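You operate a simulated robot arm through the tools that you are given. There is no shell and no other tool. Be economical: measure what you need, move in short steps, check, and stop when the job is done.

You run a simulated robot arm. Do the job below in one go: nothing can be reset, and whatever is moved stays where it is left.

JOB
Tip both pans back into the divider and shut the lower drawer.
Fine: shut the divider knob first; pans back in their places; the seed cabinet's drawer. Spill nothing.

The check looks at the end state, three seconds after you hand in, the way a careful person would. Anything else that was tipped, shoved, dropped, spilled or broken makes it a failure.

ROBOT AND FRAMES
A 5-joint arm with a two-finger parallel gripper on a trunk, on a base that drives. Base frame: it is fixed to the floor where the robot stands at the start and does not move with it; the origin is under the middle of the robot, x ahead of it, y to its left, z up. Lengths are in mm, angles in degrees, forces in N, time in s.
It reaches about 1134 mm from its shoulder. Its first joint turns from -149.0 to 149.0 degrees. Places, roughly: clay button [1000, 0, 1000]; divider knob [1000, 100, 1100]; drum crank [1000, -300, 1000]; latch of the seed drum [900, 0, 1000]; lower drawer of the seed cabinet [800, 100, 900]; outlet lever [900, -300, 900]; tray [1250, -500, 750]. Payload 1.57 kg.
The tool frame sits at the grasp point between the pads (the TCP): z along the fingers, y along the line on which they close. The tips reach 30 mm beyond it. Largest opening 110 mm; finger width 24, thickness 12; the body of the gripper, 48 by 112 mm, starts 78 mm behind the TCP.
Orientation is told as [roll, pitch, yaw] about the base's x, y, z axes, in that order, counted from this pose: with the fingers straight down and closing along the base's y, the tool's x points along the base's -x, its y along +y and its z along -z.

CONTROLS
- The arm moves only by the tool servo_tool. Its argument "deltas" is text: rows parted by semicolons, each of 7 numbers parted by spaces: the gripper command, from -1 (fully open) to 1 (shut), values between in proportion, then the shift along the tool's x, y, z in mm, then the turn, a rotation vector about the tool's x, y, z in degrees. In form: claw tx ty tz rx ry rz; .... A call has 1 to 12 rows; each row is the pose to reach, as a shift and turn from the pose commanded when the call began, along the tool's axes at that moment. Each row takes 0.2 s and may step no farther than 50 mm and 8.6 degrees from the row before; otherwise, or with a gripper value out of range, the whole call is refused. Where a pose cannot be reached the arm comes as near as it can. A force on the tool above 90 N (or 10 N above the force at the start of the call, whichever is more), or a blocked arm, ends the call early, and 0.2 s more pass. Each finger travels about 72 mm/s and halts on what it meets, pressing with about 30 N; the grip force reading is that of the motor and also rises with nothing between the fingers. The clock runs only during rows and for 0.2 s after the last one: add rows that repeat a pose to give the fingers time. The reply holds the time, the measured pose of the TCP, the force on the tool along the base axes, the opening and the grip force, in the units named above and with some noise, with the torque about the TCP (base axes, N m) and any sound that the robot's microphone picked up, and new pictures: "pictures" is both (left out), scene, wrist or none.
- Cameras (640 x 400 px; columns grow to the right, rows downward): "scene" is now at [34.8, 181.3, 1726.8]; the picture's right is [-0.23, -0.97, 0.00], its down [-0.58, 0.14, -0.80] and it looks along [0.78, -0.19, -0.60] (base axes); focal length 282 px, centre (320, 200). "wrist" rides on the gripper at [70, 16, -141] in the tool frame; the picture's right is [-0.23, 0.97, 0.00], its down [-0.85, -0.20, -0.48] and it looks along [-0.47, -0.11, 0.88] (tool axes); focal length 222 px, centre (320, 200). There is no depth. A picture from a camera that has moved, and an enlarged one, comes with that camera's place and axes in the base frame and with its lens.
- raise_lower(by): slides the trunk up (or, below 0, down) by that many mm; the arm and the scene camera ride with it, the base frame stays. It gives what a move gives, with no picture.
- steer(legs): drives the robot by 1 to 6 legs, each [ahead, turn to the left] in mm and degrees, along the robot's own axes; the way and the turn of a leg run together, so that a leg with both is an arc; at most 1500 mm and 180 degrees a leg. The arm and the cameras ride along, it lands a little off, and it stops where it bumps. It gives what a move gives, and a new picture of the scene camera.
- turn_head(pan, tilt): turns the head with the scene camera to pan (to the left, within 155 degrees either way) and tilt (down, from -29 to 69), counted from straight ahead of the robot. It gives what a move gives, and a new picture of the scene camera.
- inspect(camera, box): a new picture of the part [left, top, right, bottom] of that camera's present view, enlarged. No time passes.
- close_job(): hands the job in; it is judged then, once.

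Work in short steps. Places have to be worked out from the pictures, the camera data and where the tool is seen: move nearer, look again, correct. Check each grasp and each placing, and mend what went wrong. You have 120 turns and 260 pictures in all, those below and enlarged ones among them. Open the gripper and draw the arm clear of the work before you hand the job in, unless the task says otherwise; then end with one line.

The tools are called after "Emit:" by a JSON object that holds its "fn" and its "kwargs". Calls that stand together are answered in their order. servo_tool: Moves the arm, as the interface text tells. Its arguments: {"type":"object","properties":{"deltas":{"type":"string"},"pictures":{"type":"string","enum":["both","scene","wrist","none"]}},"required":["deltas"]} The other tools are called the same way: raise_lower (by) slides the trunk up or down; steer (legs) drives the base; turn_head (pan, tilt) turns the head that bears the scene camera; inspect (camera, box) takes an enlarged picture of a part of a camera's view; close_job () hands the job in.

At the start:

```text
time_s: 0.0
position: [664.6, 158.0, 999.3]
ee_rot: [0.1, 0.0, -0.6]
contact_force: [0.1, 0.3, -0.2]
torque: [0.03, -0.03, 0.01]
finger_gap: 110.0
grip_force: 0.1
trunk travel left (down, up): [-733.0, 237.0]
robot x, y, heading: [-5.3, 28.9, -0.0]
head pan, tilt: [-13.3, 36.9]
```

scene: 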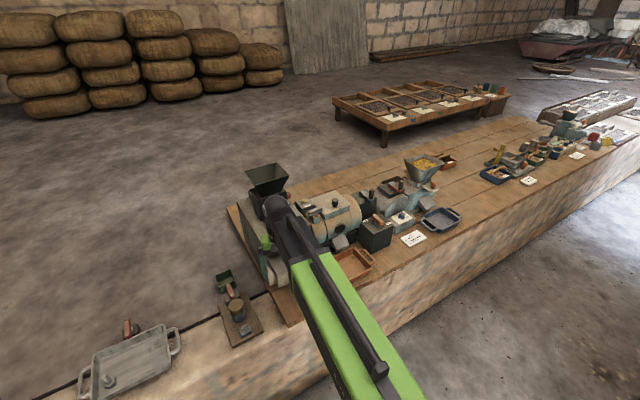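
wrist: 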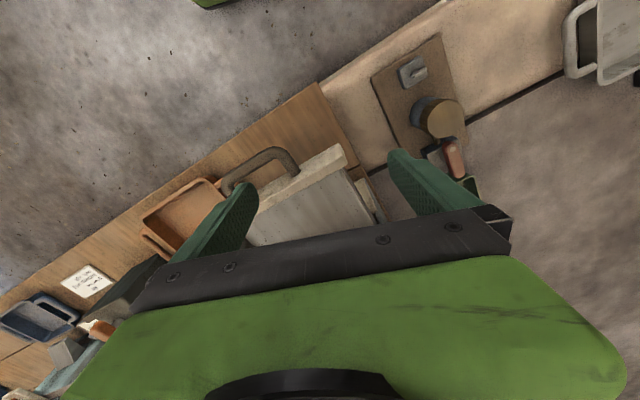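

I start by looking closer at the bench in the scene and wrist views.

Emit:
{"fn": "inspect", "kwargs": {"camera": "scene", "box": [220, 140, 480, 302]}}

Emit:
{"fn": "inspect", "kwargs": {"camera": "scene", "box": [60, 230, 320, 392]}}

Emit:
{"fn": "inspect", "kwargs": {"camera": "wrist", "box": [0, 100, 400, 350]}}

```text
2.46 times, centred on (350, 221) of scene
camera zoom: at [34.8, 181.3, 1726.8], right [-0.23, -0.97, 0.0], down [-0.58, 0.14, -0.8], along [0.78, -0.19, -0.6], focal length 694 px, centre (246, 148)
```

zoom: 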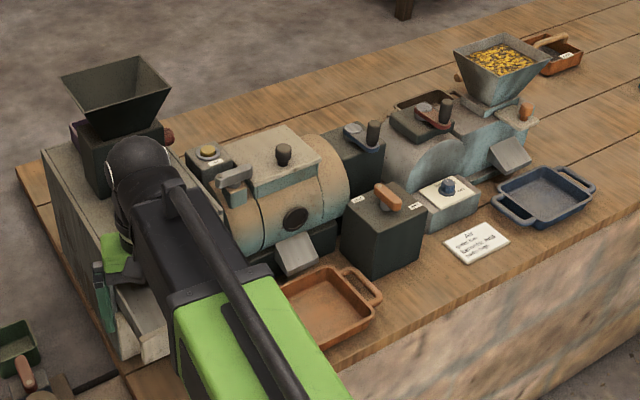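

```text
2.46 times, centred on (190, 311) of scene
camera zoom: at [34.8, 181.3, 1726.8], right [-0.23, -0.97, 0.0], down [-0.58, 0.14, -0.8], along [0.78, -0.19, -0.6], focal length 694 px, centre (640, -73)
```

zoom: 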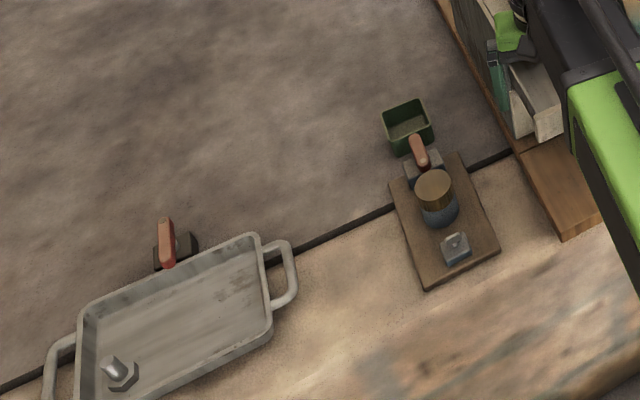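

```text
1.60 times, centred on (200, 225) of wrist
camera zoom: at [594.9, 173.9, 1140.9], right [0.24, 0.97, 0.0], down [0.85, -0.21, 0.48], along [0.47, -0.11, -0.88], focal length 355 px, centre (512, 160)
```

zoom: 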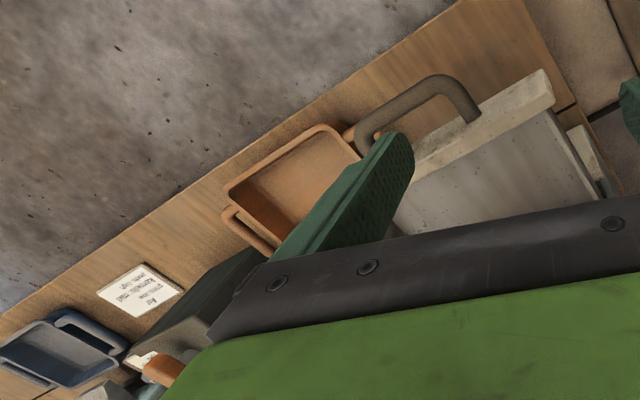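

The arm hides much of the bench; I'll read the cards and look at further items enlarged.

Emit:
{"fn": "inspect", "kwargs": {"camera": "scene", "box": [380, 210, 460, 260]}}

Emit:
{"fn": "inspect", "kwargs": {"camera": "scene", "box": [470, 80, 640, 190]}}

Emit:
{"fn": "servo_tool", "kwargs": {"deltas": "-1 0 0 -50 0 0 0; -1 0 0 -100 0 0 0; -1 40 20 -120 0 0 0; -1 80 50 -120 0 0 0; -1 120 80 -120 0 0 0; -1 150 115 -120 0 0 0; -1 180 150 -120 0 0 0; -1 200 190 -120 0 0 0; -1 220 230 -120 0 0 0; -1 240 270 -120 0 0 0"}}

```text
8.00 times, centred on (420, 235) of scene
camera zoom: at [34.8, 181.3, 1726.8], right [-0.23, -0.97, 0.0], down [-0.58, 0.14, -0.8], along [0.78, -0.19, -0.6], focal length 2257 px, centre (-480, -80)
```

zoom: 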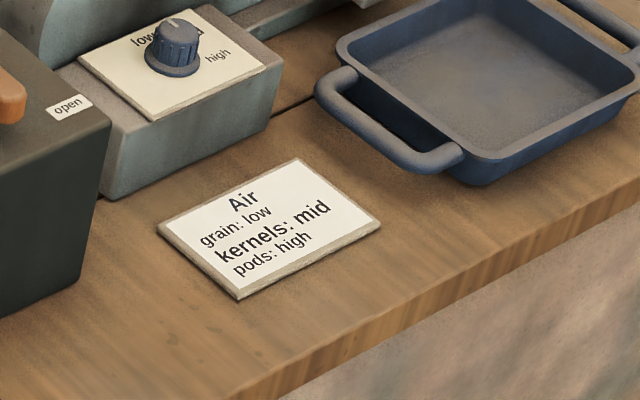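

```text
3.64 times, centred on (555, 135) of scene
camera zoom: at [34.8, 181.3, 1726.8], right [-0.23, -0.97, 0.0], down [-0.58, 0.14, -0.8], along [0.78, -0.19, -0.6], focal length 1026 px, centre (-534, 436)
```

zoom: 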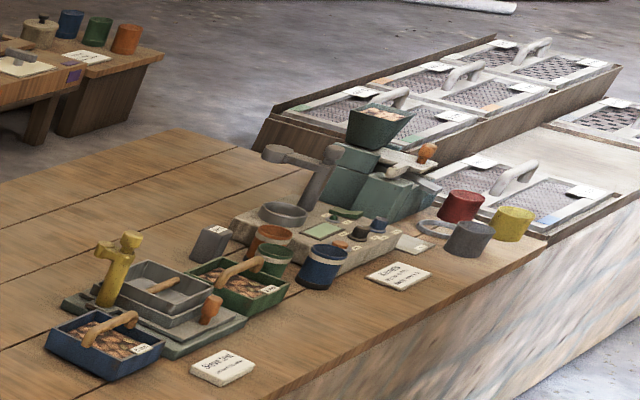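

```text
time_s: 2.2
position: [431.2, 424.8, 1000.0]
ee_rot: [0.1, -0.1, -0.5]
contact_force: [-0.4, -0.1, 0.1]
torque: [0.01, 0.05, 0.0]
finger_gap: 109.9
grip_force: 0.0
out of reach, approached as far as the arm can: row 1, 2, 3, 4, 5, 6, 7, 8, 9, 10
trunk travel left (down, up): [-733.0, 237.0]
robot x, y, heading: [-6.6, 33.5, -0.2]
head pan, tilt: [-13.3, 36.9]
camera scene: at [34.6, 181.7, 1726.8], right [-0.23, -0.97, 0.0], down [-0.58, 0.14, -0.8], along [0.78, -0.19, -0.6], focal length 282 px, centre (320, 200)
camera wrist: at [361.3, 441.8, 1140.8], right [0.24, 0.97, 0.0], down [0.85, -0.21, 0.48], along [0.47, -0.11, -0.88], focal length 222 px, centre (320, 200)
```

scene: 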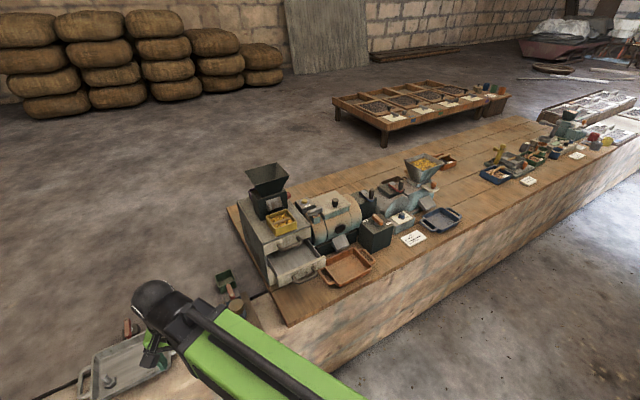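
wrist: 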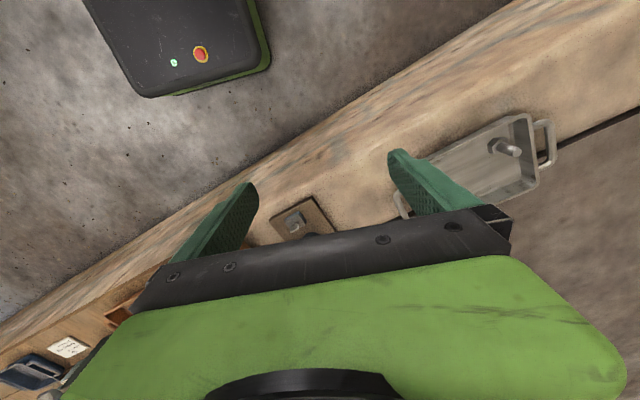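

Now the cabinet, hopper and pans are uncovered; enlarging them.

Emit:
{"fn": "inspect", "kwargs": {"camera": "scene", "box": [225, 150, 345, 300]}}

Emit:
{"fn": "inspect", "kwargs": {"camera": "scene", "box": [240, 155, 320, 245]}}

Emit:
{"fn": "inspect", "kwargs": {"camera": "scene", "box": [300, 140, 480, 290]}}

```text
2.67 times, centred on (285, 225) of scene
camera zoom: at [34.6, 181.7, 1726.8], right [-0.23, -0.97, 0.0], down [-0.58, 0.14, -0.8], along [0.78, -0.19, -0.6], focal length 752 px, centre (413, 133)
```

zoom: 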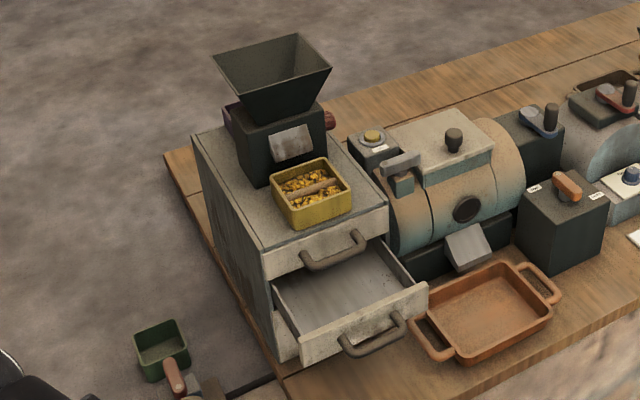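

```text
4.44 times, centred on (280, 200) of scene
camera zoom: at [34.6, 181.7, 1726.8], right [-0.23, -0.97, 0.0], down [-0.58, 0.14, -0.8], along [0.78, -0.19, -0.6], focal length 1254 px, centre (498, 200)
```

zoom: 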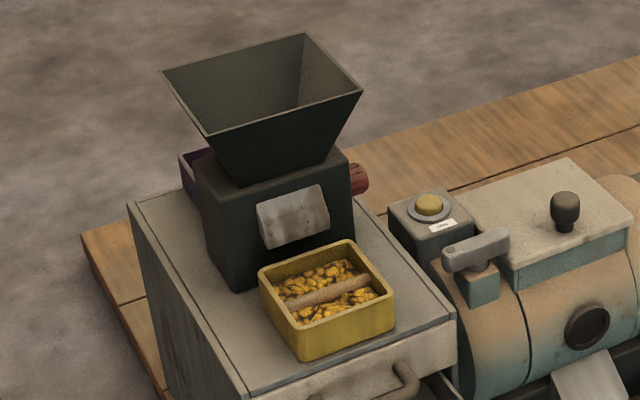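

```text
2.67 times, centred on (390, 215) of scene
camera zoom: at [34.6, 181.7, 1726.8], right [-0.23, -0.97, 0.0], down [-0.58, 0.14, -0.8], along [0.78, -0.19, -0.6], focal length 752 px, centre (133, 160)
```

zoom: 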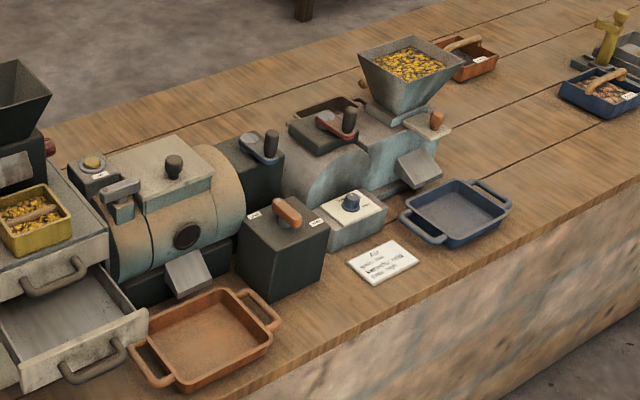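

Raise the trunk for clearance and a second viewpoint (baseline for triangulation).

Emit:
{"fn": "raise_lower", "kwargs": {"by": 235}}

Emit:
{"fn": "turn_head", "kwargs": {"pan": -5, "tilt": 45}}

Emit:
{"fn": "inspect", "kwargs": {"camera": "scene", "box": [220, 120, 380, 270]}}

```text
time_s: 4.7
position: [431.8, 423.9, 1233.7]
ee_rot: [0.1, 0.0, -0.5]
contact_force: [0.5, -0.1, 0.1]
torque: [-0.04, 0.01, 0.01]
finger_gap: 110.0
grip_force: 0.0
trunk travel left (down, up): [-968.0, 2.0]
robot x, y, heading: [0.6, 28.0, 0.0]
head pan, tilt: [-13.3, 36.9]
```

```text
time_s: 5.4
position: [431.0, 424.2, 1234.7]
ee_rot: [0.1, 0.0, -0.6]
contact_force: [0.5, 0.1, 0.4]
torque: [-0.03, -0.03, 0.01]
finger_gap: 109.9
grip_force: 0.1
trunk travel left (down, up): [-968.0, 2.0]
robot x, y, heading: [-4.1, 31.7, 0.0]
head pan, tilt: [-5.0, 45.0]
camera scene: at [31.1, 194.2, 1950.0], right [-0.09, -1.0, 0.0], down [-0.7, 0.06, -0.71], along [0.7, -0.06, -0.71], focal length 282 px, centre (320, 200)
```

scene: 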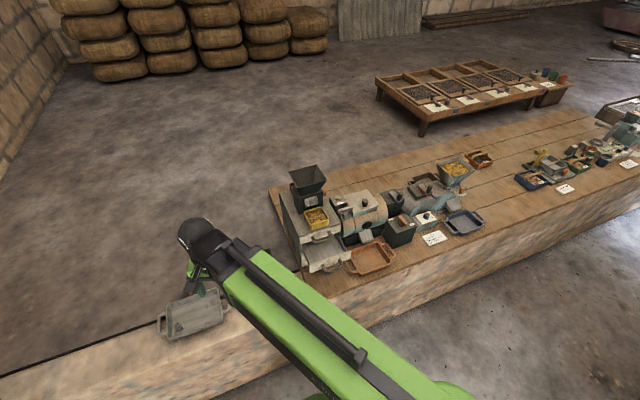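

```text
2.67 times, centred on (300, 195) of scene
camera zoom: at [31.1, 194.2, 1950.0], right [-0.09, -1.0, 0.0], down [-0.7, 0.06, -0.71], along [0.7, -0.06, -0.71], focal length 752 px, centre (373, 213)
```

zoom: 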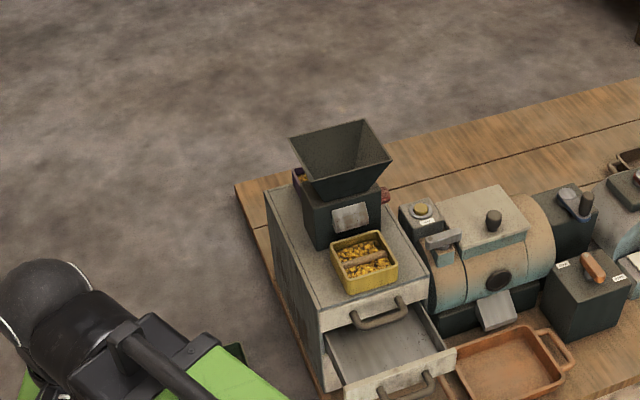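

Estimates so far: front (yellow) pan about (850,137,1030), hopper rim about z 1188 centred (935,169), machine yawed about 18°. Zooming in on knob and pan before going nearer.

Emit:
{"fn": "inspect", "kwargs": {"camera": "scene", "box": [280, 160, 340, 235]}}

Emit:
{"fn": "servo_tool", "kwargs": {"deltas": "-1 -40 -30 0 0 0 0; -1 -80 -60 0 0 0 0; -1 -110 -100 0 0 0 0; -1 -140 -140 0 0 0 0; -1 -170 -180 0 0 0 0; -1 -200 -220 0 0 0 0; -1 -230 -260 0 0 0 0; -1 -260 -290 0 0 0 0; -1 -300 -310 0 0 0 0;-1 -340 -330 0 0 0 0"}}

```text
5.33 times, centred on (310, 198) of scene
camera zoom: at [31.1, 194.2, 1950.0], right [-0.09, -1.0, 0.0], down [-0.7, 0.06, -0.71], along [0.7, -0.06, -0.71], focal length 1504 px, centre (373, 213)
```

zoom: 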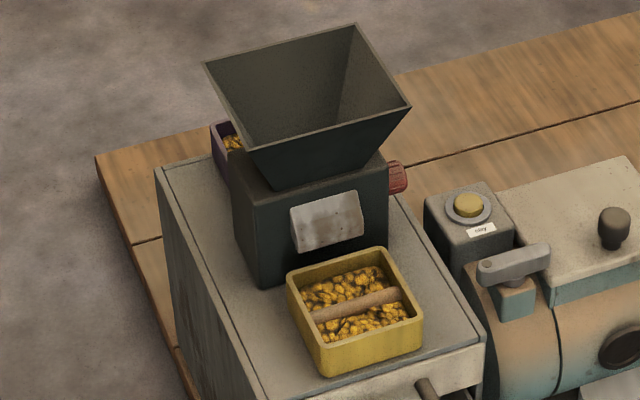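

```text
time_s: 7.6
position: [771.0, 92.1, 1234.6]
ee_rot: [0.1, 0.0, -0.6]
contact_force: [-0.3, 0.0, 0.0]
torque: [0.0, 0.03, -0.02]
finger_gap: 109.8
grip_force: 0.1
trunk travel left (down, up): [-968.0, 2.0]
robot x, y, heading: [-5.3, 31.5, -0.0]
head pan, tilt: [-5.0, 45.0]
camera scene: at [32.2, 193.7, 1950.0], right [-0.09, -1.0, 0.0], down [-0.7, 0.06, -0.71], along [0.7, -0.06, -0.71], focal length 282 px, centre (320, 200)
camera wrist: at [701.2, 107.6, 1375.5], right [0.24, 0.97, 0.0], down [0.85, -0.21, 0.48], along [0.47, -0.11, -0.88], focal length 222 px, centre (320, 200)
```

scene: 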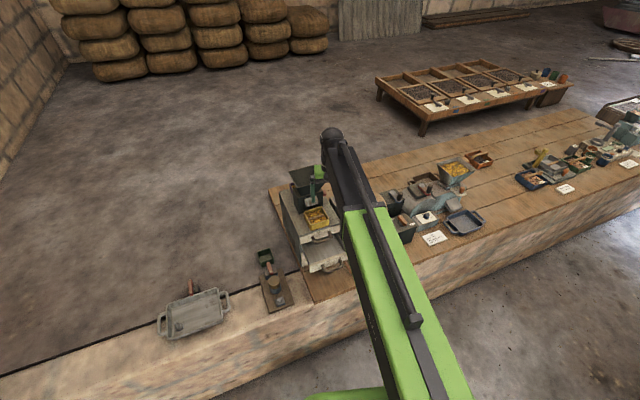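
wrist: 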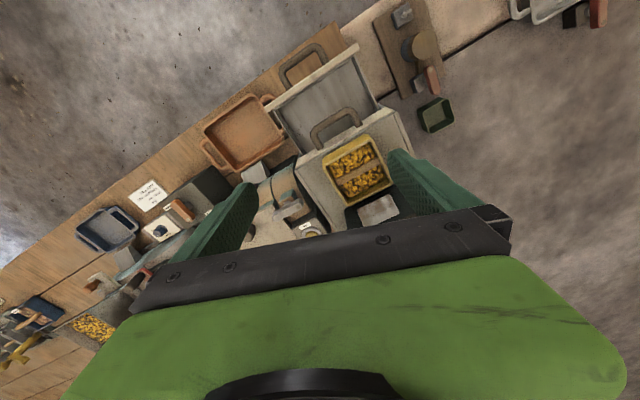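

Pan confirmed near (846,137). Next I swing the tool to the right of the divider and spin it so the wrist camera looks at the red knob.

Emit:
{"fn": "servo_tool", "kwargs": {"deltas": "-1 -20 -30 0 0 0 -8; -1 -40 -60 0 0 0 -16; -1 -60 -80 0 0 0 -24; -1 -80 -85 0 0 0 -32; -1 -100 -85 0 0 0 -40; -1 -120 -85 0 0 0 -48; -1 -140 -85 0 0 0 -56; -1 -160 -85 0 0 0 -64; -1 -170 -85 0 0 0 -72; -1 -170 -85 0 0 0 -80; -1 -170 -85 0 0 0 -88"}}

Emit:
{"fn": "inspect", "kwargs": {"camera": "wrist", "box": [220, 80, 420, 205]}}

```text
time_s: 10.0
position: [937.7, 4.8, 1236.5]
ee_rot: [0.0, -0.1, 87.7]
contact_force: [-0.7, -0.3, -1.1]
torque: [-0.02, -0.06, -0.01]
finger_gap: 110.1
grip_force: 0.1
trunk travel left (down, up): [-968.0, 2.0]
robot x, y, heading: [-0.8, 29.0, -0.2]
head pan, tilt: [-5.0, 45.0]
camera scene: at [31.4, 194.3, 1949.9], right [-0.09, -1.0, 0.0], down [-0.7, 0.06, -0.71], along [0.7, -0.06, -0.71], focal length 282 px, centre (320, 200)
camera wrist: at [918.5, -64.4, 1375.7], right [-0.96, 0.27, 0.0], down [0.23, 0.85, 0.48], along [0.13, 0.46, -0.88], focal length 222 px, centre (320, 200)
```

scene: 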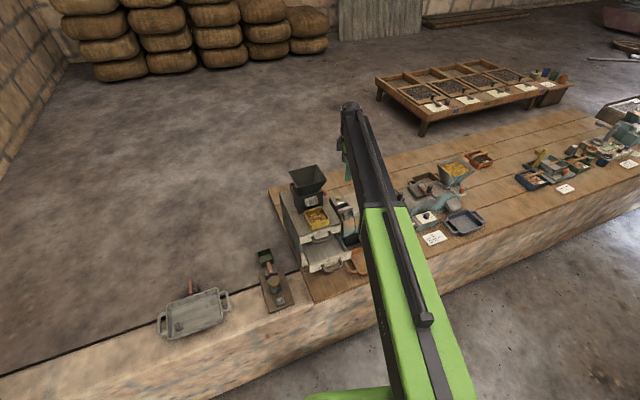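
wrist: 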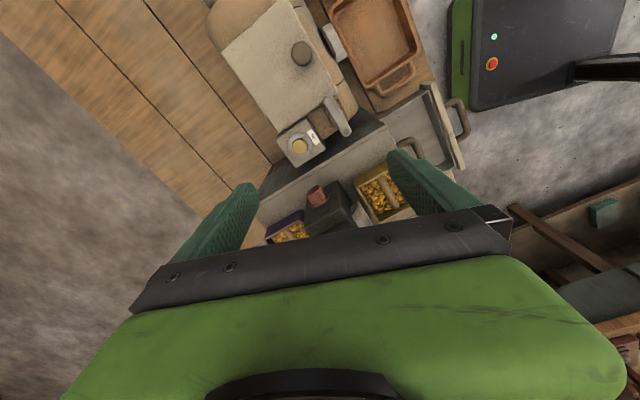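

```text
3.20 times, centred on (320, 142) of wrist
camera zoom: at [918.5, -64.4, 1375.7], right [-0.96, 0.27, 0.0], down [0.23, 0.85, 0.48], along [0.13, 0.46, -0.88], focal length 711 px, centre (320, 384)
```

zoom: 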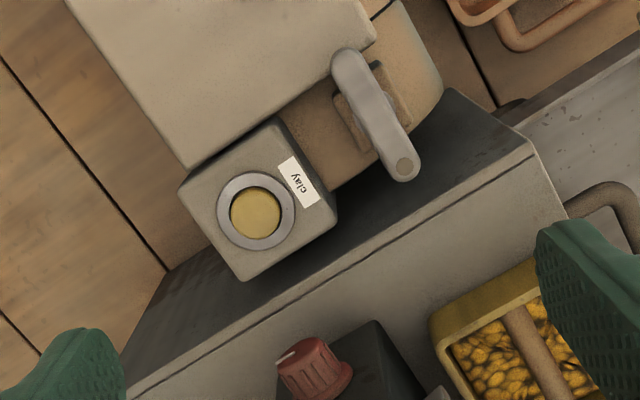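

Emit:
{"fn": "inspect", "kwargs": {"camera": "wrist", "box": [255, 165, 405, 258]}}

Emit:
{"fn": "servo_tool", "kwargs": {"deltas": "-1 40 0 0 0 0 0; -1 80 0 0 0 0 0", "pictures": "none"}}

Emit:
{"fn": "inspect", "kwargs": {"camera": "wrist", "box": [240, 170, 420, 280]}}

```text
4.27 times, centred on (330, 212) of wrist
camera zoom: at [918.5, -64.4, 1375.7], right [-0.96, 0.27, 0.0], down [0.23, 0.85, 0.48], along [0.13, 0.46, -0.88], focal length 948 px, centre (277, 151)
```

zoom: 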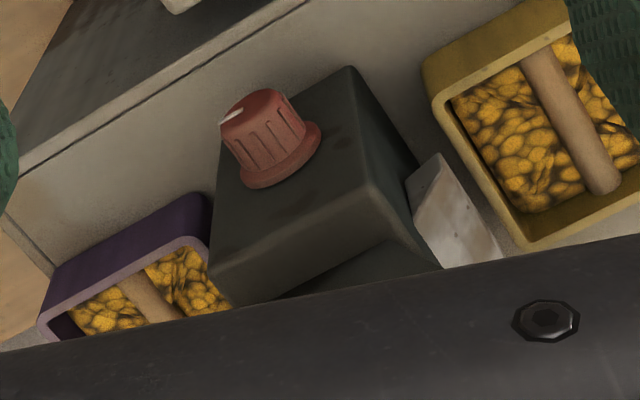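

```text
time_s: 10.6
position: [934.6, -74.6, 1236.3]
ee_rot: [0.0, -0.2, 87.6]
contact_force: [1.0, 0.1, -0.6]
torque: [0.0, 0.03, 0.0]
finger_gap: 109.8
grip_force: 0.0
trunk travel left (down, up): [-968.0, 2.0]
robot x, y, heading: [-3.6, 29.2, -0.1]
head pan, tilt: [-5.0, 45.0]
```

```text
3.56 times, centred on (330, 225) of wrist
camera zoom: at [915.1, -144.1, 1375.7], right [-0.96, 0.27, 0.0], down [0.24, 0.84, 0.48], along [0.13, 0.46, -0.88], focal length 790 px, centre (284, 111)
```

zoom: 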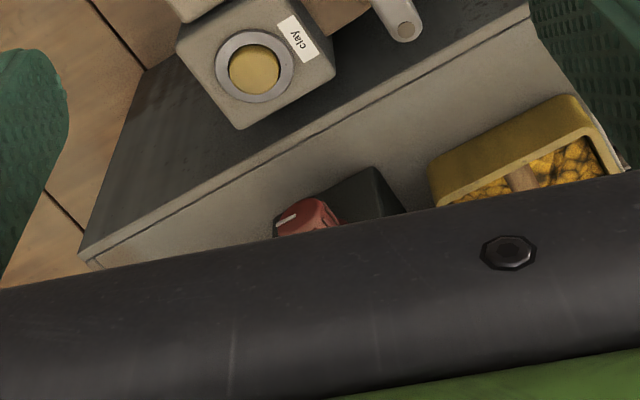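

The knob is a rotary knob with a white pointer, axis toward the machine's right; both pans are full with a rod handle across. I need a side view of the knob, so I retract the arm and drive to the right.

Emit:
{"fn": "servo_tool", "kwargs": {"deltas": "-1 0 45 0 0 0 0; -1 0 90 0 0 0 0; -1 0 135 0 0 0 0; -1 0 180 0 0 0 0; -1 0 225 0 0 0 0; -1 0 270 0 0 0 0; -1 0 315 0 0 0 0; -1 0 360 0 0 0 0; -1 0 400 0 0 0 0;-1 0 430 0 0 0 0", "pictures": "none"}}

Emit:
{"fn": "steer", "kwargs": {"legs": [[0, -80], [750, 0]]}}

Emit:
{"fn": "turn_head", "kwargs": {"pan": 125, "tilt": 30}}

```text
time_s: 12.8
position: [559.0, -65.5, 1236.4]
ee_rot: [-0.1, -0.2, 87.5]
contact_force: [0.8, -0.4, -0.1]
torque: [0.01, -0.03, 0.03]
finger_gap: 109.9
grip_force: 0.0
out of reach, approached as far as the arm can: row 9, 10
trunk travel left (down, up): [-968.0, 2.0]
robot x, y, heading: [-1.6, 29.9, -0.1]
head pan, tilt: [-5.0, 45.0]
```

```text
time_s: 20.3
position: [114.1, -1285.2, 1235.3]
ee_rot: [0.2, 0.0, 6.8]
contact_force: [0.6, -0.6, 0.4]
torque: [-0.02, 0.04, -0.01]
finger_gap: 110.1
grip_force: 0.2
trunk travel left (down, up): [-968.0, 2.0]
robot x, y, heading: [103.3, -716.7, -80.2]
head pan, tilt: [-5.0, 45.0]
camera scene: at [269.5, -720.8, 1950.0], right [-1.0, -0.08, 0.0], down [-0.06, 0.7, -0.71], along [0.06, -0.71, -0.71], focal length 282 px, centre (320, 200)
```

scene: 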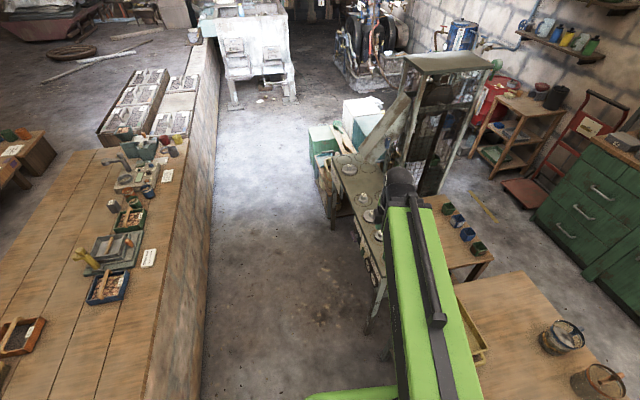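

```text
time_s: 22.4
position: [114.2, -1285.8, 1235.4]
ee_rot: [0.3, -0.1, 6.7]
contact_force: [0.5, 0.3, 0.6]
torque: [-0.04, -0.01, -0.04]
finger_gap: 110.0
grip_force: 0.1
trunk travel left (down, up): [-968.0, 2.0]
robot x, y, heading: [102.5, -714.7, -80.0]
head pan, tilt: [125.0, 30.0]
camera scene: at [327.3, -577.2, 1972.5], right [0.7, -0.71, 0.0], down [-0.36, -0.35, -0.87], along [0.62, 0.61, -0.5], focal length 282 px, centre (320, 200)
```

scene: 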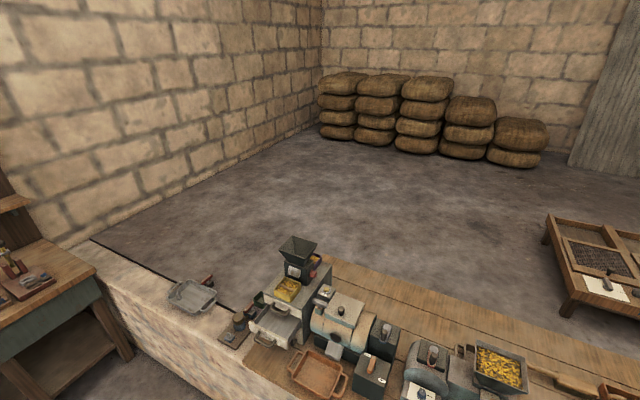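

Emit:
{"fn": "inspect", "kwargs": {"camera": "scene", "box": [265, 228, 345, 318]}}

Emit:
{"fn": "inspect", "kwargs": {"camera": "scene", "box": [290, 245, 332, 280]}}

```text
4.44 times, centred on (305, 273) of scene
camera zoom: at [327.3, -577.2, 1972.5], right [0.7, -0.71, 0.0], down [-0.36, -0.35, -0.87], along [0.62, 0.61, -0.5], focal length 1254 px, centre (387, -124)
```

zoom: 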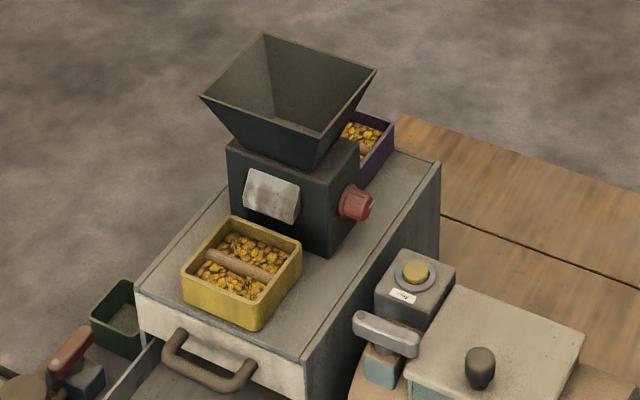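

```text
11.43 times, centred on (311, 262) of scene
camera zoom: at [327.3, -577.2, 1972.5], right [0.7, -0.71, 0.0], down [-0.36, -0.35, -0.87], along [0.62, 0.61, -0.5], focal length 3224 px, centre (423, -514)
```

zoom: 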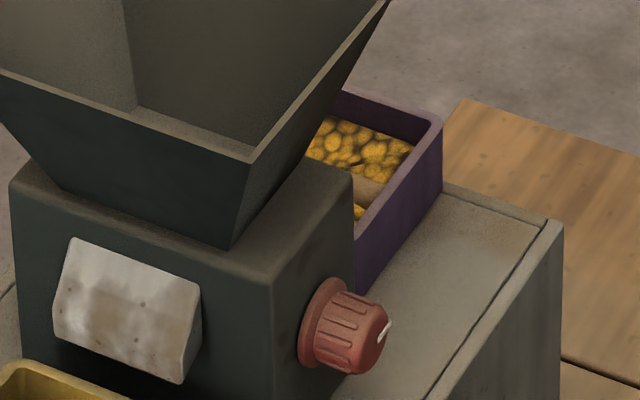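

The pointer sits rearward; I need the side face for markings, so I drive closer to the bench further right.

Emit:
{"fn": "steer", "kwargs": {"legs": [[0, 80], [330, 0]]}}

Emit:
{"fn": "turn_head", "kwargs": {"pan": 63, "tilt": 45}}

```text
time_s: 26.0
position: [660.8, -828.8, 1234.4]
ee_rot: [0.4, 0.0, 84.2]
contact_force: [0.3, 0.0, -0.3]
torque: [-0.01, 0.05, 0.01]
finger_gap: 109.8
grip_force: 0.1
trunk travel left (down, up): [-968.0, 2.0]
robot x, y, heading: [100.4, -652.3, -1.0]
head pan, tilt: [125.0, 30.0]
stopped in leg 1: the robot was blocked; the commanded pose is now the measured one
camera scene: at [13.7, -409.0, 1972.8], right [0.83, 0.56, 0.0], down [0.28, -0.41, -0.87], along [-0.48, 0.72, -0.5], focal length 282 px, centre (320, 200)
```

scene: 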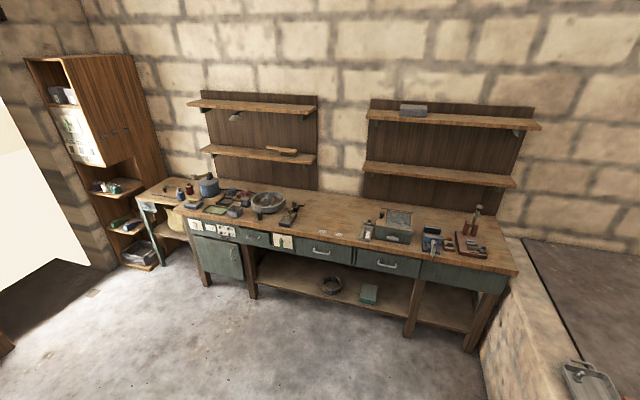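

```text
time_s: 27.3
position: [657.7, -827.4, 1234.4]
ee_rot: [0.3, -0.1, 84.2]
contact_force: [0.3, -0.7, 0.1]
torque: [0.02, 0.0, 0.02]
finger_gap: 110.0
grip_force: 0.1
trunk travel left (down, up): [-968.0, 2.0]
robot x, y, heading: [103.8, -654.9, -1.0]
head pan, tilt: [63.0, 45.0]
camera scene: at [98.8, -412.0, 1950.0], right [0.88, -0.47, 0.0], down [-0.33, -0.62, -0.71], along [0.33, 0.62, -0.71], focal length 282 px, centre (320, 200)
```

scene: 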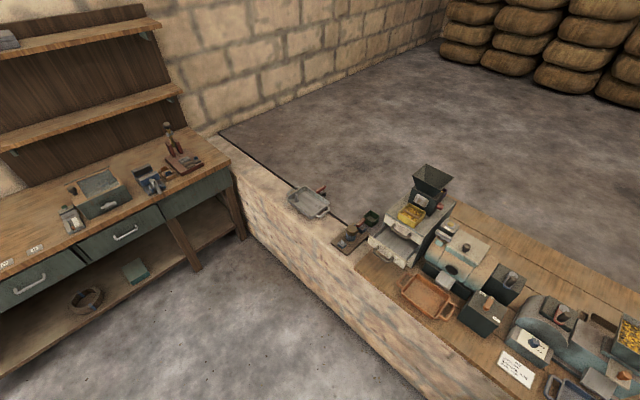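

The turn was stopped by a bump near the end; I check to the right/rear that nothing was disturbed.

Emit:
{"fn": "turn_head", "kwargs": {"pan": -110, "tilt": 45}}

```text
time_s: 29.9
position: [657.6, -828.7, 1234.7]
ee_rot: [0.4, -0.1, 84.2]
contact_force: [0.4, 0.1, 0.2]
torque: [-0.01, -0.01, 0.01]
finger_gap: 109.8
grip_force: 0.0
trunk travel left (down, up): [-968.0, 2.0]
robot x, y, heading: [105.7, -653.4, -1.2]
head pan, tilt: [-110.0, 45.0]
camera scene: at [31.3, -559.3, 1949.9], right [-0.93, 0.36, 0.0], down [0.25, 0.66, -0.71], along [-0.25, -0.66, -0.71], focal length 282 px, centre (320, 200)
```

scene: 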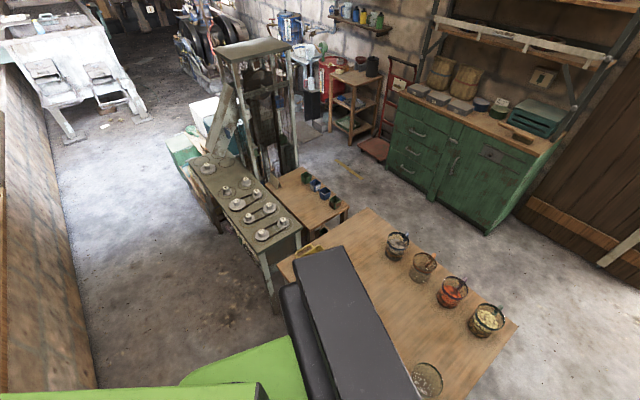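

The jars stand in order. I drive straight ahead away from that table, then look at the knob.

Emit:
{"fn": "steer", "kwargs": {"legs": [[300, 0]]}}

Emit:
{"fn": "turn_head", "kwargs": {"pan": 55, "tilt": 50}}

```text
time_s: 32.0
position: [962.4, -832.9, 1234.7]
ee_rot: [0.4, -0.1, 84.2]
contact_force: [0.0, -0.2, 0.9]
torque: [0.0, 0.06, 0.03]
finger_gap: 110.1
grip_force: 0.1
trunk travel left (down, up): [-968.0, 2.0]
robot x, y, heading: [406.2, -659.3, -1.0]
head pan, tilt: [-110.0, 45.0]
camera scene: at [336.6, -564.7, 1950.0], right [-0.93, 0.36, 0.0], down [0.25, 0.66, -0.71], along [-0.25, -0.66, -0.71], focal length 282 px, centre (320, 200)
```

scene: 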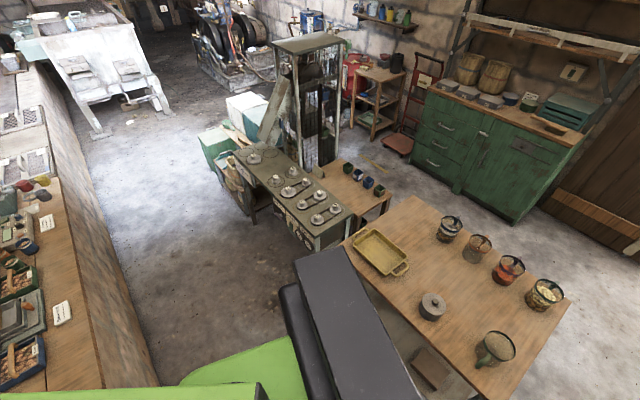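

```text
time_s: 34.5
position: [960.7, -833.4, 1234.8]
ee_rot: [0.3, 0.0, 84.1]
contact_force: [-1.1, 0.1, -0.2]
torque: [-0.03, -0.03, 0.0]
finger_gap: 110.0
grip_force: 0.1
trunk travel left (down, up): [-968.0, 2.0]
robot x, y, heading: [406.0, -659.9, -1.0]
head pan, tilt: [55.0, 50.0]
camera scene: at [409.2, -426.6, 1943.0], right [0.81, -0.59, 0.0], down [-0.45, -0.62, -0.64], along [0.38, 0.52, -0.77], focal length 282 px, centre (320, 200)
```

scene: 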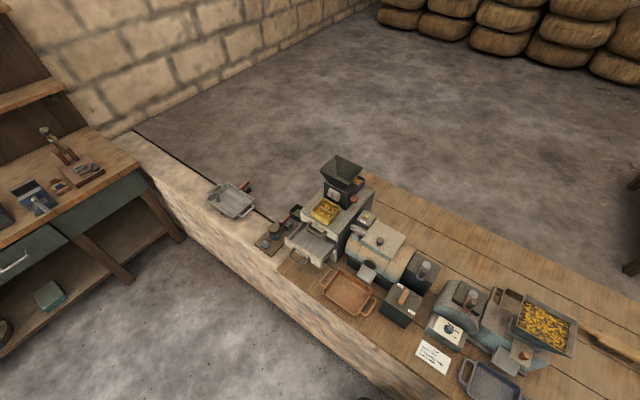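

Emit:
{"fn": "inspect", "kwargs": {"camera": "scene", "box": [315, 150, 379, 235]}}

Emit:
{"fn": "inspect", "kwargs": {"camera": "scene", "box": [342, 175, 372, 205]}}

```text
4.71 times, centred on (347, 192) of scene
camera zoom: at [409.2, -426.6, 1943.0], right [0.81, -0.59, 0.0], down [-0.45, -0.62, -0.64], along [0.38, 0.52, -0.77], focal length 1328 px, centre (193, 235)
```

zoom: 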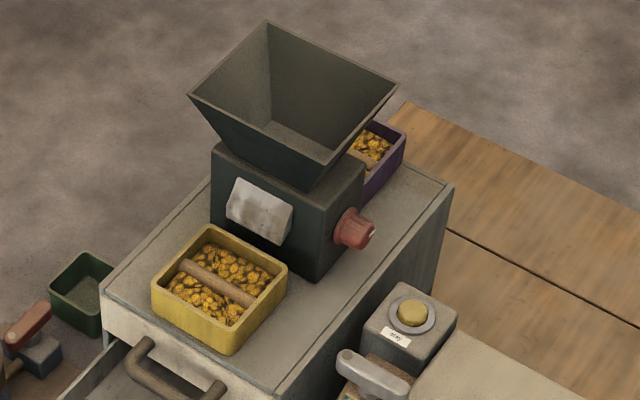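

```text
13.33 times, centred on (357, 190) of scene
camera zoom: at [409.2, -426.6, 1943.0], right [0.81, -0.59, 0.0], down [-0.45, -0.62, -0.64], along [0.38, 0.52, -0.77], focal length 3761 px, centre (-173, 333)
```

zoom: 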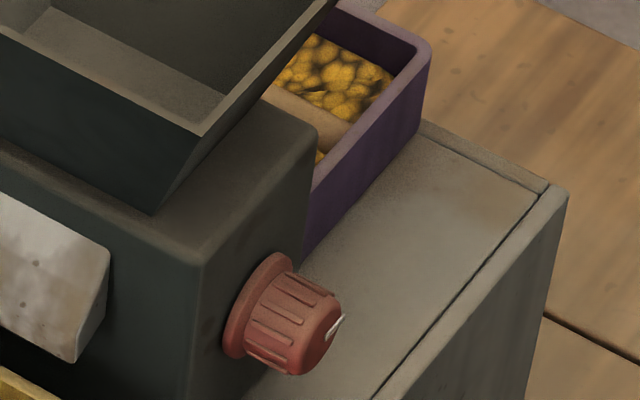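

No markings visible; pointer points to the rear, level. I back off so the arm is over the aisle, then lower the trunk for a flatter view of the knob face.

Emit:
{"fn": "steer", "kwargs": {"legs": [[-250, 0]]}}

Emit:
{"fn": "raise_lower", "kwargs": {"by": -450}}

Emit:
{"fn": "turn_head", "kwargs": {"pan": 43, "tilt": 20}}

```text
time_s: 36.4
position: [708.4, -828.6, 1235.5]
ee_rot: [0.2, 0.0, 84.2]
contact_force: [-0.1, -0.7, -0.8]
torque: [-0.03, -0.04, 0.01]
finger_gap: 109.7
grip_force: 0.1
trunk travel left (down, up): [-968.0, 2.0]
robot x, y, heading: [155.0, -656.0, -1.0]
head pan, tilt: [55.0, 50.0]
camera scene: at [156.0, -421.8, 1943.0], right [0.81, -0.59, 0.0], down [-0.45, -0.62, -0.64], along [0.38, 0.52, -0.77], focal length 282 px, centre (320, 200)
```

scene: 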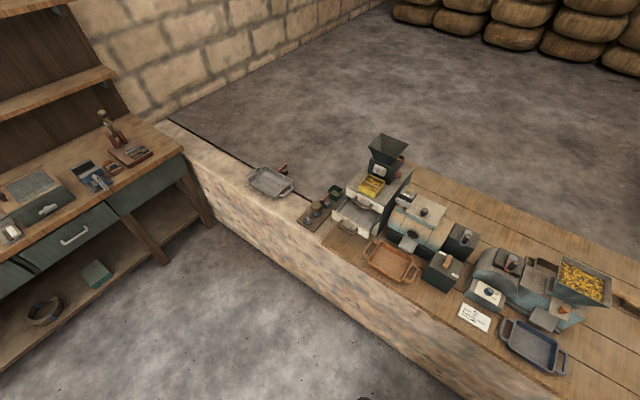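

```text
refused: -450 is not a number from -400 to 400
```

```text
time_s: 37.3
position: [709.7, -829.3, 1234.8]
ee_rot: [0.3, -0.1, 84.0]
contact_force: [-0.2, -0.7, 0.4]
torque: [-0.01, 0.02, 0.02]
finger_gap: 110.1
grip_force: 0.0
trunk travel left (down, up): [-968.0, 2.0]
robot x, y, heading: [155.4, -655.0, -1.4]
head pan, tilt: [43.0, 20.0]
camera scene: at [182.1, -421.8, 1988.5], right [0.67, -0.74, 0.0], down [-0.25, -0.23, -0.94], along [0.7, 0.63, -0.34], focal length 282 px, centre (320, 200)
```

scene: 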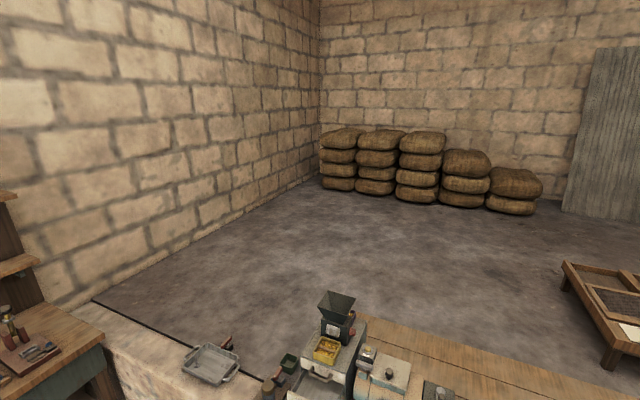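

Emit:
{"fn": "raise_lower", "kwargs": {"by": -400}}

Emit:
{"fn": "turn_head", "kwargs": {"pan": 43, "tilt": 20}}

Emit:
{"fn": "inspect", "kwargs": {"camera": "scene", "box": [300, 190, 400, 260]}}

```text
time_s: 41.1
position: [710.3, -830.0, 834.3]
ee_rot: [0.3, -0.1, 84.1]
contact_force: [-0.1, 0.2, 0.2]
torque: [0.0, 0.0, -0.03]
finger_gap: 109.8
grip_force: 0.1
trunk travel left (down, up): [-568.0, 402.0]
robot x, y, heading: [153.4, -658.3, -1.1]
head pan, tilt: [43.0, 20.0]
```

```text
time_s: 41.7
position: [710.6, -828.8, 835.1]
ee_rot: [0.3, -0.1, 84.1]
contact_force: [0.5, -0.8, 0.2]
torque: [0.0, -0.01, 0.01]
finger_gap: 110.0
grip_force: 0.0
trunk travel left (down, up): [-568.0, 402.0]
robot x, y, heading: [154.4, -653.5, -1.3]
head pan, tilt: [43.0, 20.0]
camera scene: at [182.4, -421.9, 1588.6], right [0.67, -0.74, 0.0], down [-0.25, -0.23, -0.94], along [0.7, 0.63, -0.34], focal length 282 px, centre (320, 200)
```

scene: 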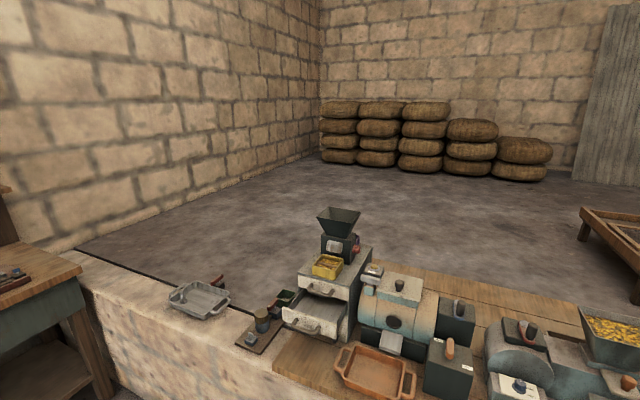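

```text
5.71 times, centred on (350, 225) of scene
camera zoom: at [182.4, -421.9, 1588.6], right [0.67, -0.74, 0.0], down [-0.25, -0.23, -0.94], along [0.7, 0.63, -0.34], focal length 1612 px, centre (149, 57)
```

zoom: 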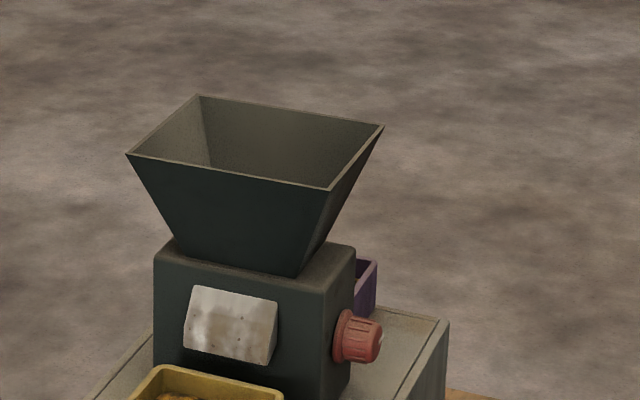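

Not informative enough; I'll settle the direction by feel later. Raise the trunk and drive so that the arm plane lines up with the machine axis (heading about 18°).

Emit:
{"fn": "raise_lower", "kwargs": {"by": 400}}

Emit:
{"fn": "steer", "kwargs": {"legs": [[250, 90], [0, 27], [383, 0], [0, -98]]}}

Emit:
{"fn": "turn_head", "kwargs": {"pan": 0, "tilt": 45}}

```text
time_s: 45.6
position: [710.8, -829.5, 1234.1]
ee_rot: [0.2, -0.1, 84.0]
contact_force: [0.4, 0.6, -0.2]
torque: [0.02, -0.01, -0.01]
finger_gap: 109.9
grip_force: 0.1
trunk travel left (down, up): [-968.0, 2.0]
robot x, y, heading: [153.7, -653.9, -0.9]
head pan, tilt: [43.0, 20.0]
```

```text
time_s: 57.3
position: [736.7, -151.7, 1234.5]
ee_rot: [0.4, -0.2, 102.0]
contact_force: [-0.1, 0.6, 0.4]
torque: [0.0, 0.06, 0.01]
finger_gap: 109.9
grip_force: 0.1
trunk travel left (down, up): [-968.0, 2.0]
robot x, y, heading: [162.5, -175.5, 17.3]
head pan, tilt: [43.0, 20.0]
cut short: leg 1
camera scene: at [115.6, 51.8, 1988.8], right [0.87, -0.5, 0.0], down [-0.17, -0.3, -0.94], along [0.47, 0.82, -0.34], focal length 282 px, centre (320, 200)
```

scene: 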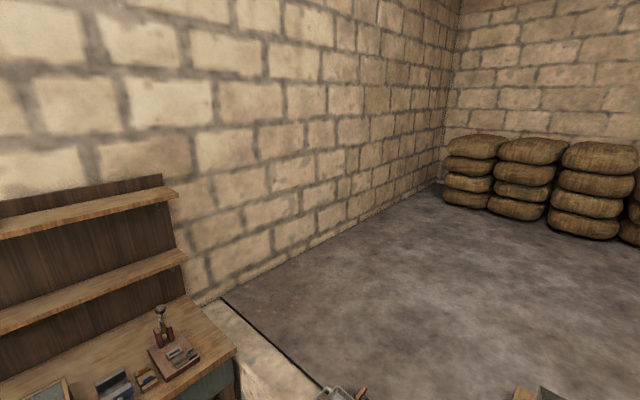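

```text
time_s: 58.4
position: [734.2, -150.8, 1235.2]
ee_rot: [0.3, -0.1, 101.9]
contact_force: [-0.9, -0.3, 0.6]
torque: [0.02, 0.04, 0.0]
finger_gap: 110.3
grip_force: 0.1
trunk travel left (down, up): [-968.0, 2.0]
robot x, y, heading: [162.2, -177.7, 17.4]
head pan, tilt: [0.0, 45.0]
camera scene: at [143.5, -4.0, 1950.0], right [0.3, -0.95, 0.0], down [-0.67, -0.21, -0.71], along [0.68, 0.21, -0.71], focal length 282 px, centre (320, 200)
```

scene: 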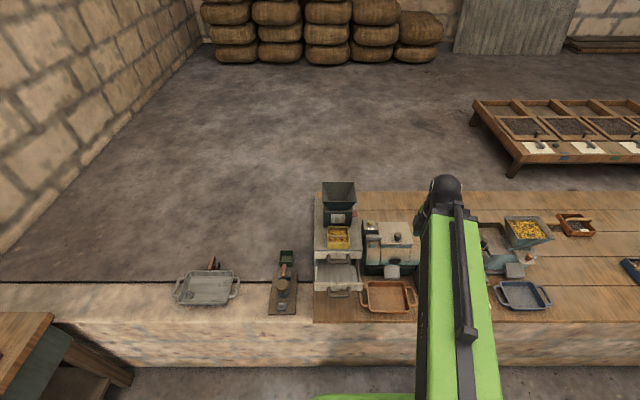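

Well aligned. Enlarge the divider from this straight-on view for accurate positions.

Emit:
{"fn": "inspect", "kwargs": {"camera": "scene", "box": [304, 170, 384, 302]}}

Emit:
{"fn": "inspect", "kwargs": {"camera": "scene", "box": [310, 172, 374, 254]}}

```text
3.03 times, centred on (344, 236) of scene
camera zoom: at [143.5, -4.0, 1950.0], right [0.3, -0.95, 0.0], down [-0.67, -0.21, -0.71], along [0.68, 0.21, -0.71], focal length 855 px, centre (247, 91)
```

zoom: 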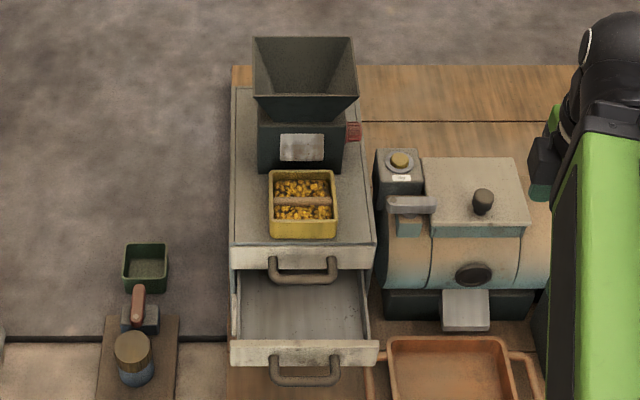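

```text
4.88 times, centred on (342, 213) of scene
camera zoom: at [143.5, -4.0, 1950.0], right [0.3, -0.95, 0.0], down [-0.67, -0.21, -0.71], along [0.68, 0.21, -0.71], focal length 1376 px, centre (213, 137)
```

zoom: 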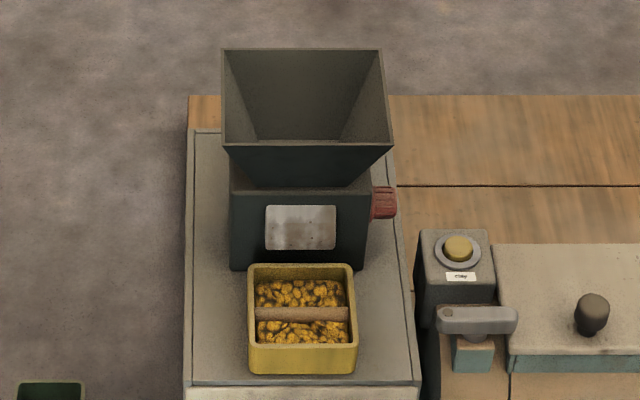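

Working frame (along robot heading R forward / T right from camera foot): front pan centre R717 T74, rim z≈1035; rear pan R918 T75; hopper rim R755–866, T8–140, z≈1188; knob R821, T130–160, z≈1045. I move the tool back over the aisle in line with the knob and spin it so the camera is on the right side.

Emit:
{"fn": "servo_tool", "kwargs": {"deltas": "-1 -40 -10 0 0 0 -2; -1 -80 -20 0 0 0 -4; -1 -120 -30 0 0 0 -5.5; -1 -155 -45 0 0 0 -5.5; -1 -155 -45 0 0 0 -5.5", "pictures": "none"}}

Emit:
{"fn": "servo_tool", "kwargs": {"deltas": "-1 0 0 0 8 0 0; -1 0 0 0 16 0 0; -1 0 0 0 24 0 0; -1 0 0 0 32 0 0; -1 0 0 0 40 0 0; -1 0 0 0 48 0 0; -1 0 0 0 56 0 0; -1 0 0 0 64 0 0; -1 0 0 0 70 0 0; -1 0 0 0 70 0 0"}}

```text
time_s: 59.6
position: [746.0, 11.2, 1235.5]
ee_rot: [0.3, -0.2, 107.5]
contact_force: [-0.4, -0.1, -0.1]
torque: [0.01, -0.02, -0.04]
finger_gap: 110.2
grip_force: 0.1
trunk travel left (down, up): [-968.0, 2.0]
robot x, y, heading: [161.6, -176.1, 17.1]
head pan, tilt: [0.0, 45.0]
```

```text
time_s: 61.8
position: [919.3, 65.7, 1390.1]
ee_rot: [-69.7, -0.1, 107.5]
contact_force: [-0.2, -1.0, -0.1]
torque: [0.0, 0.04, -0.03]
finger_gap: 110.1
grip_force: 0.1
out of reach, approached as far as the arm can: row 2, 3, 4, 5, 6, 7, 8, 9, 10
trunk travel left (down, up): [-968.0, 2.0]
robot x, y, heading: [163.3, -175.5, 17.3]
head pan, tilt: [0.0, 45.0]
camera scene: at [143.7, -3.8, 1949.9], right [0.3, -0.95, 0.0], down [-0.68, -0.21, -0.71], along [0.68, 0.21, -0.71], focal length 282 px, centre (320, 200)
camera wrist: at [808.5, -42.4, 1423.5], right [-0.39, 0.12, -0.91], down [-0.62, 0.7, 0.36], along [0.68, 0.7, -0.2], focal length 222 px, centre (320, 200)
```

scene: 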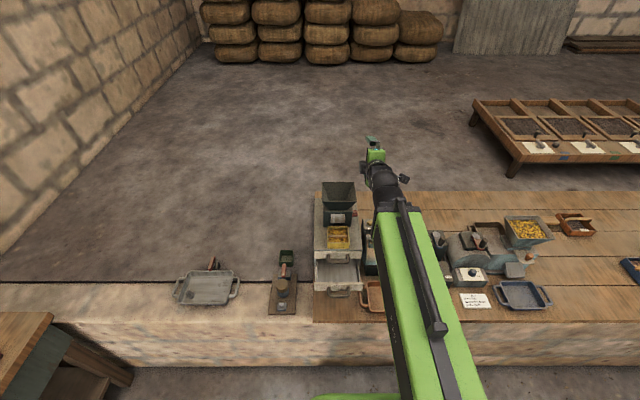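
wrist: 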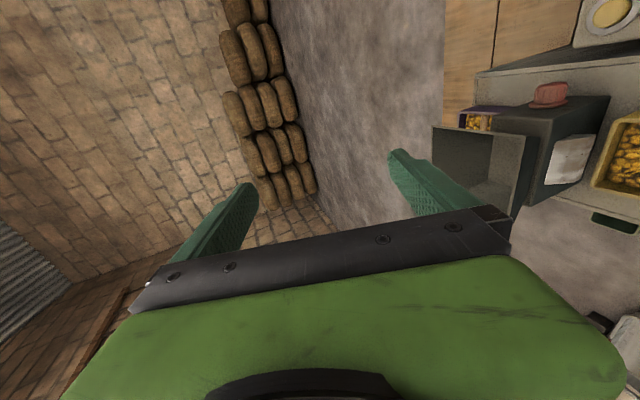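

The wrist camera now sees the knob face; enlarge.

Emit:
{"fn": "inspect", "kwargs": {"camera": "wrist", "box": [430, 30, 640, 220]}}

Emit:
{"fn": "inspect", "kwargs": {"camera": "wrist", "box": [510, 65, 590, 120]}}

```text
2.11 times, centred on (535, 125) of wrist
camera zoom: at [808.5, -42.4, 1423.5], right [-0.39, 0.12, -0.91], down [-0.62, 0.7, 0.36], along [0.68, 0.7, -0.2], focal length 468 px, centre (-133, 358)
```

zoom: 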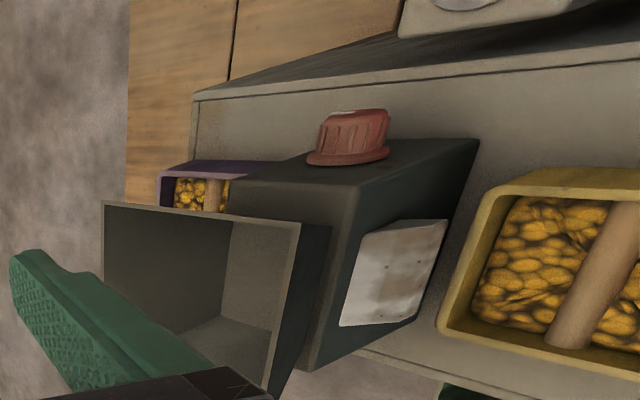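

```text
7.27 times, centred on (550, 92) of wrist
camera zoom: at [808.5, -42.4, 1423.5], right [-0.39, 0.12, -0.91], down [-0.62, 0.7, 0.36], along [0.68, 0.7, -0.2], focal length 1615 px, centre (-1353, 982)
```

zoom: 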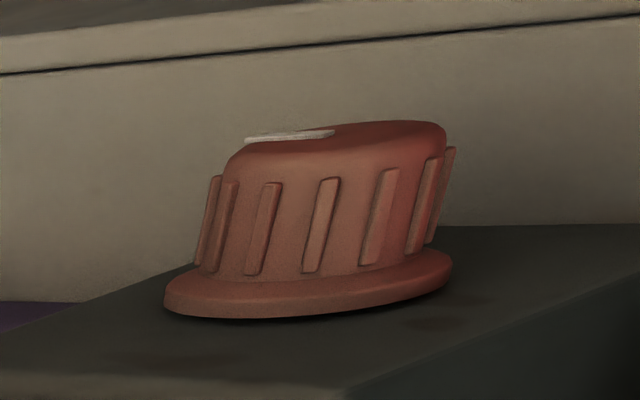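

Pointer points rearward, level; no markings. Knob body spans T 134–162 and its axis is near R821, z1045. I check first, with a null move, what the servo takes as reference, with the fingers partly closed.

Emit:
{"fn": "servo_tool", "kwargs": {"deltas": "0.16 0 0 0 0 0 0; 0.16 0 0 -10 0 0 0; 0.16 0 0 -20 0 0 0", "pictures": "none"}}

```text
time_s: 62.6
position: [919.3, 64.8, 1390.8]
ee_rot: [-69.7, -0.1, 107.4]
contact_force: [1.0, -0.4, 0.7]
torque: [-0.04, 0.03, 0.0]
finger_gap: 46.5
grip_force: 0.1
out of reach, approached as far as the arm can: row 2, 3
trunk travel left (down, up): [-968.0, 2.0]
robot x, y, heading: [161.6, -179.7, 17.3]
head pan, tilt: [0.0, 45.0]
```

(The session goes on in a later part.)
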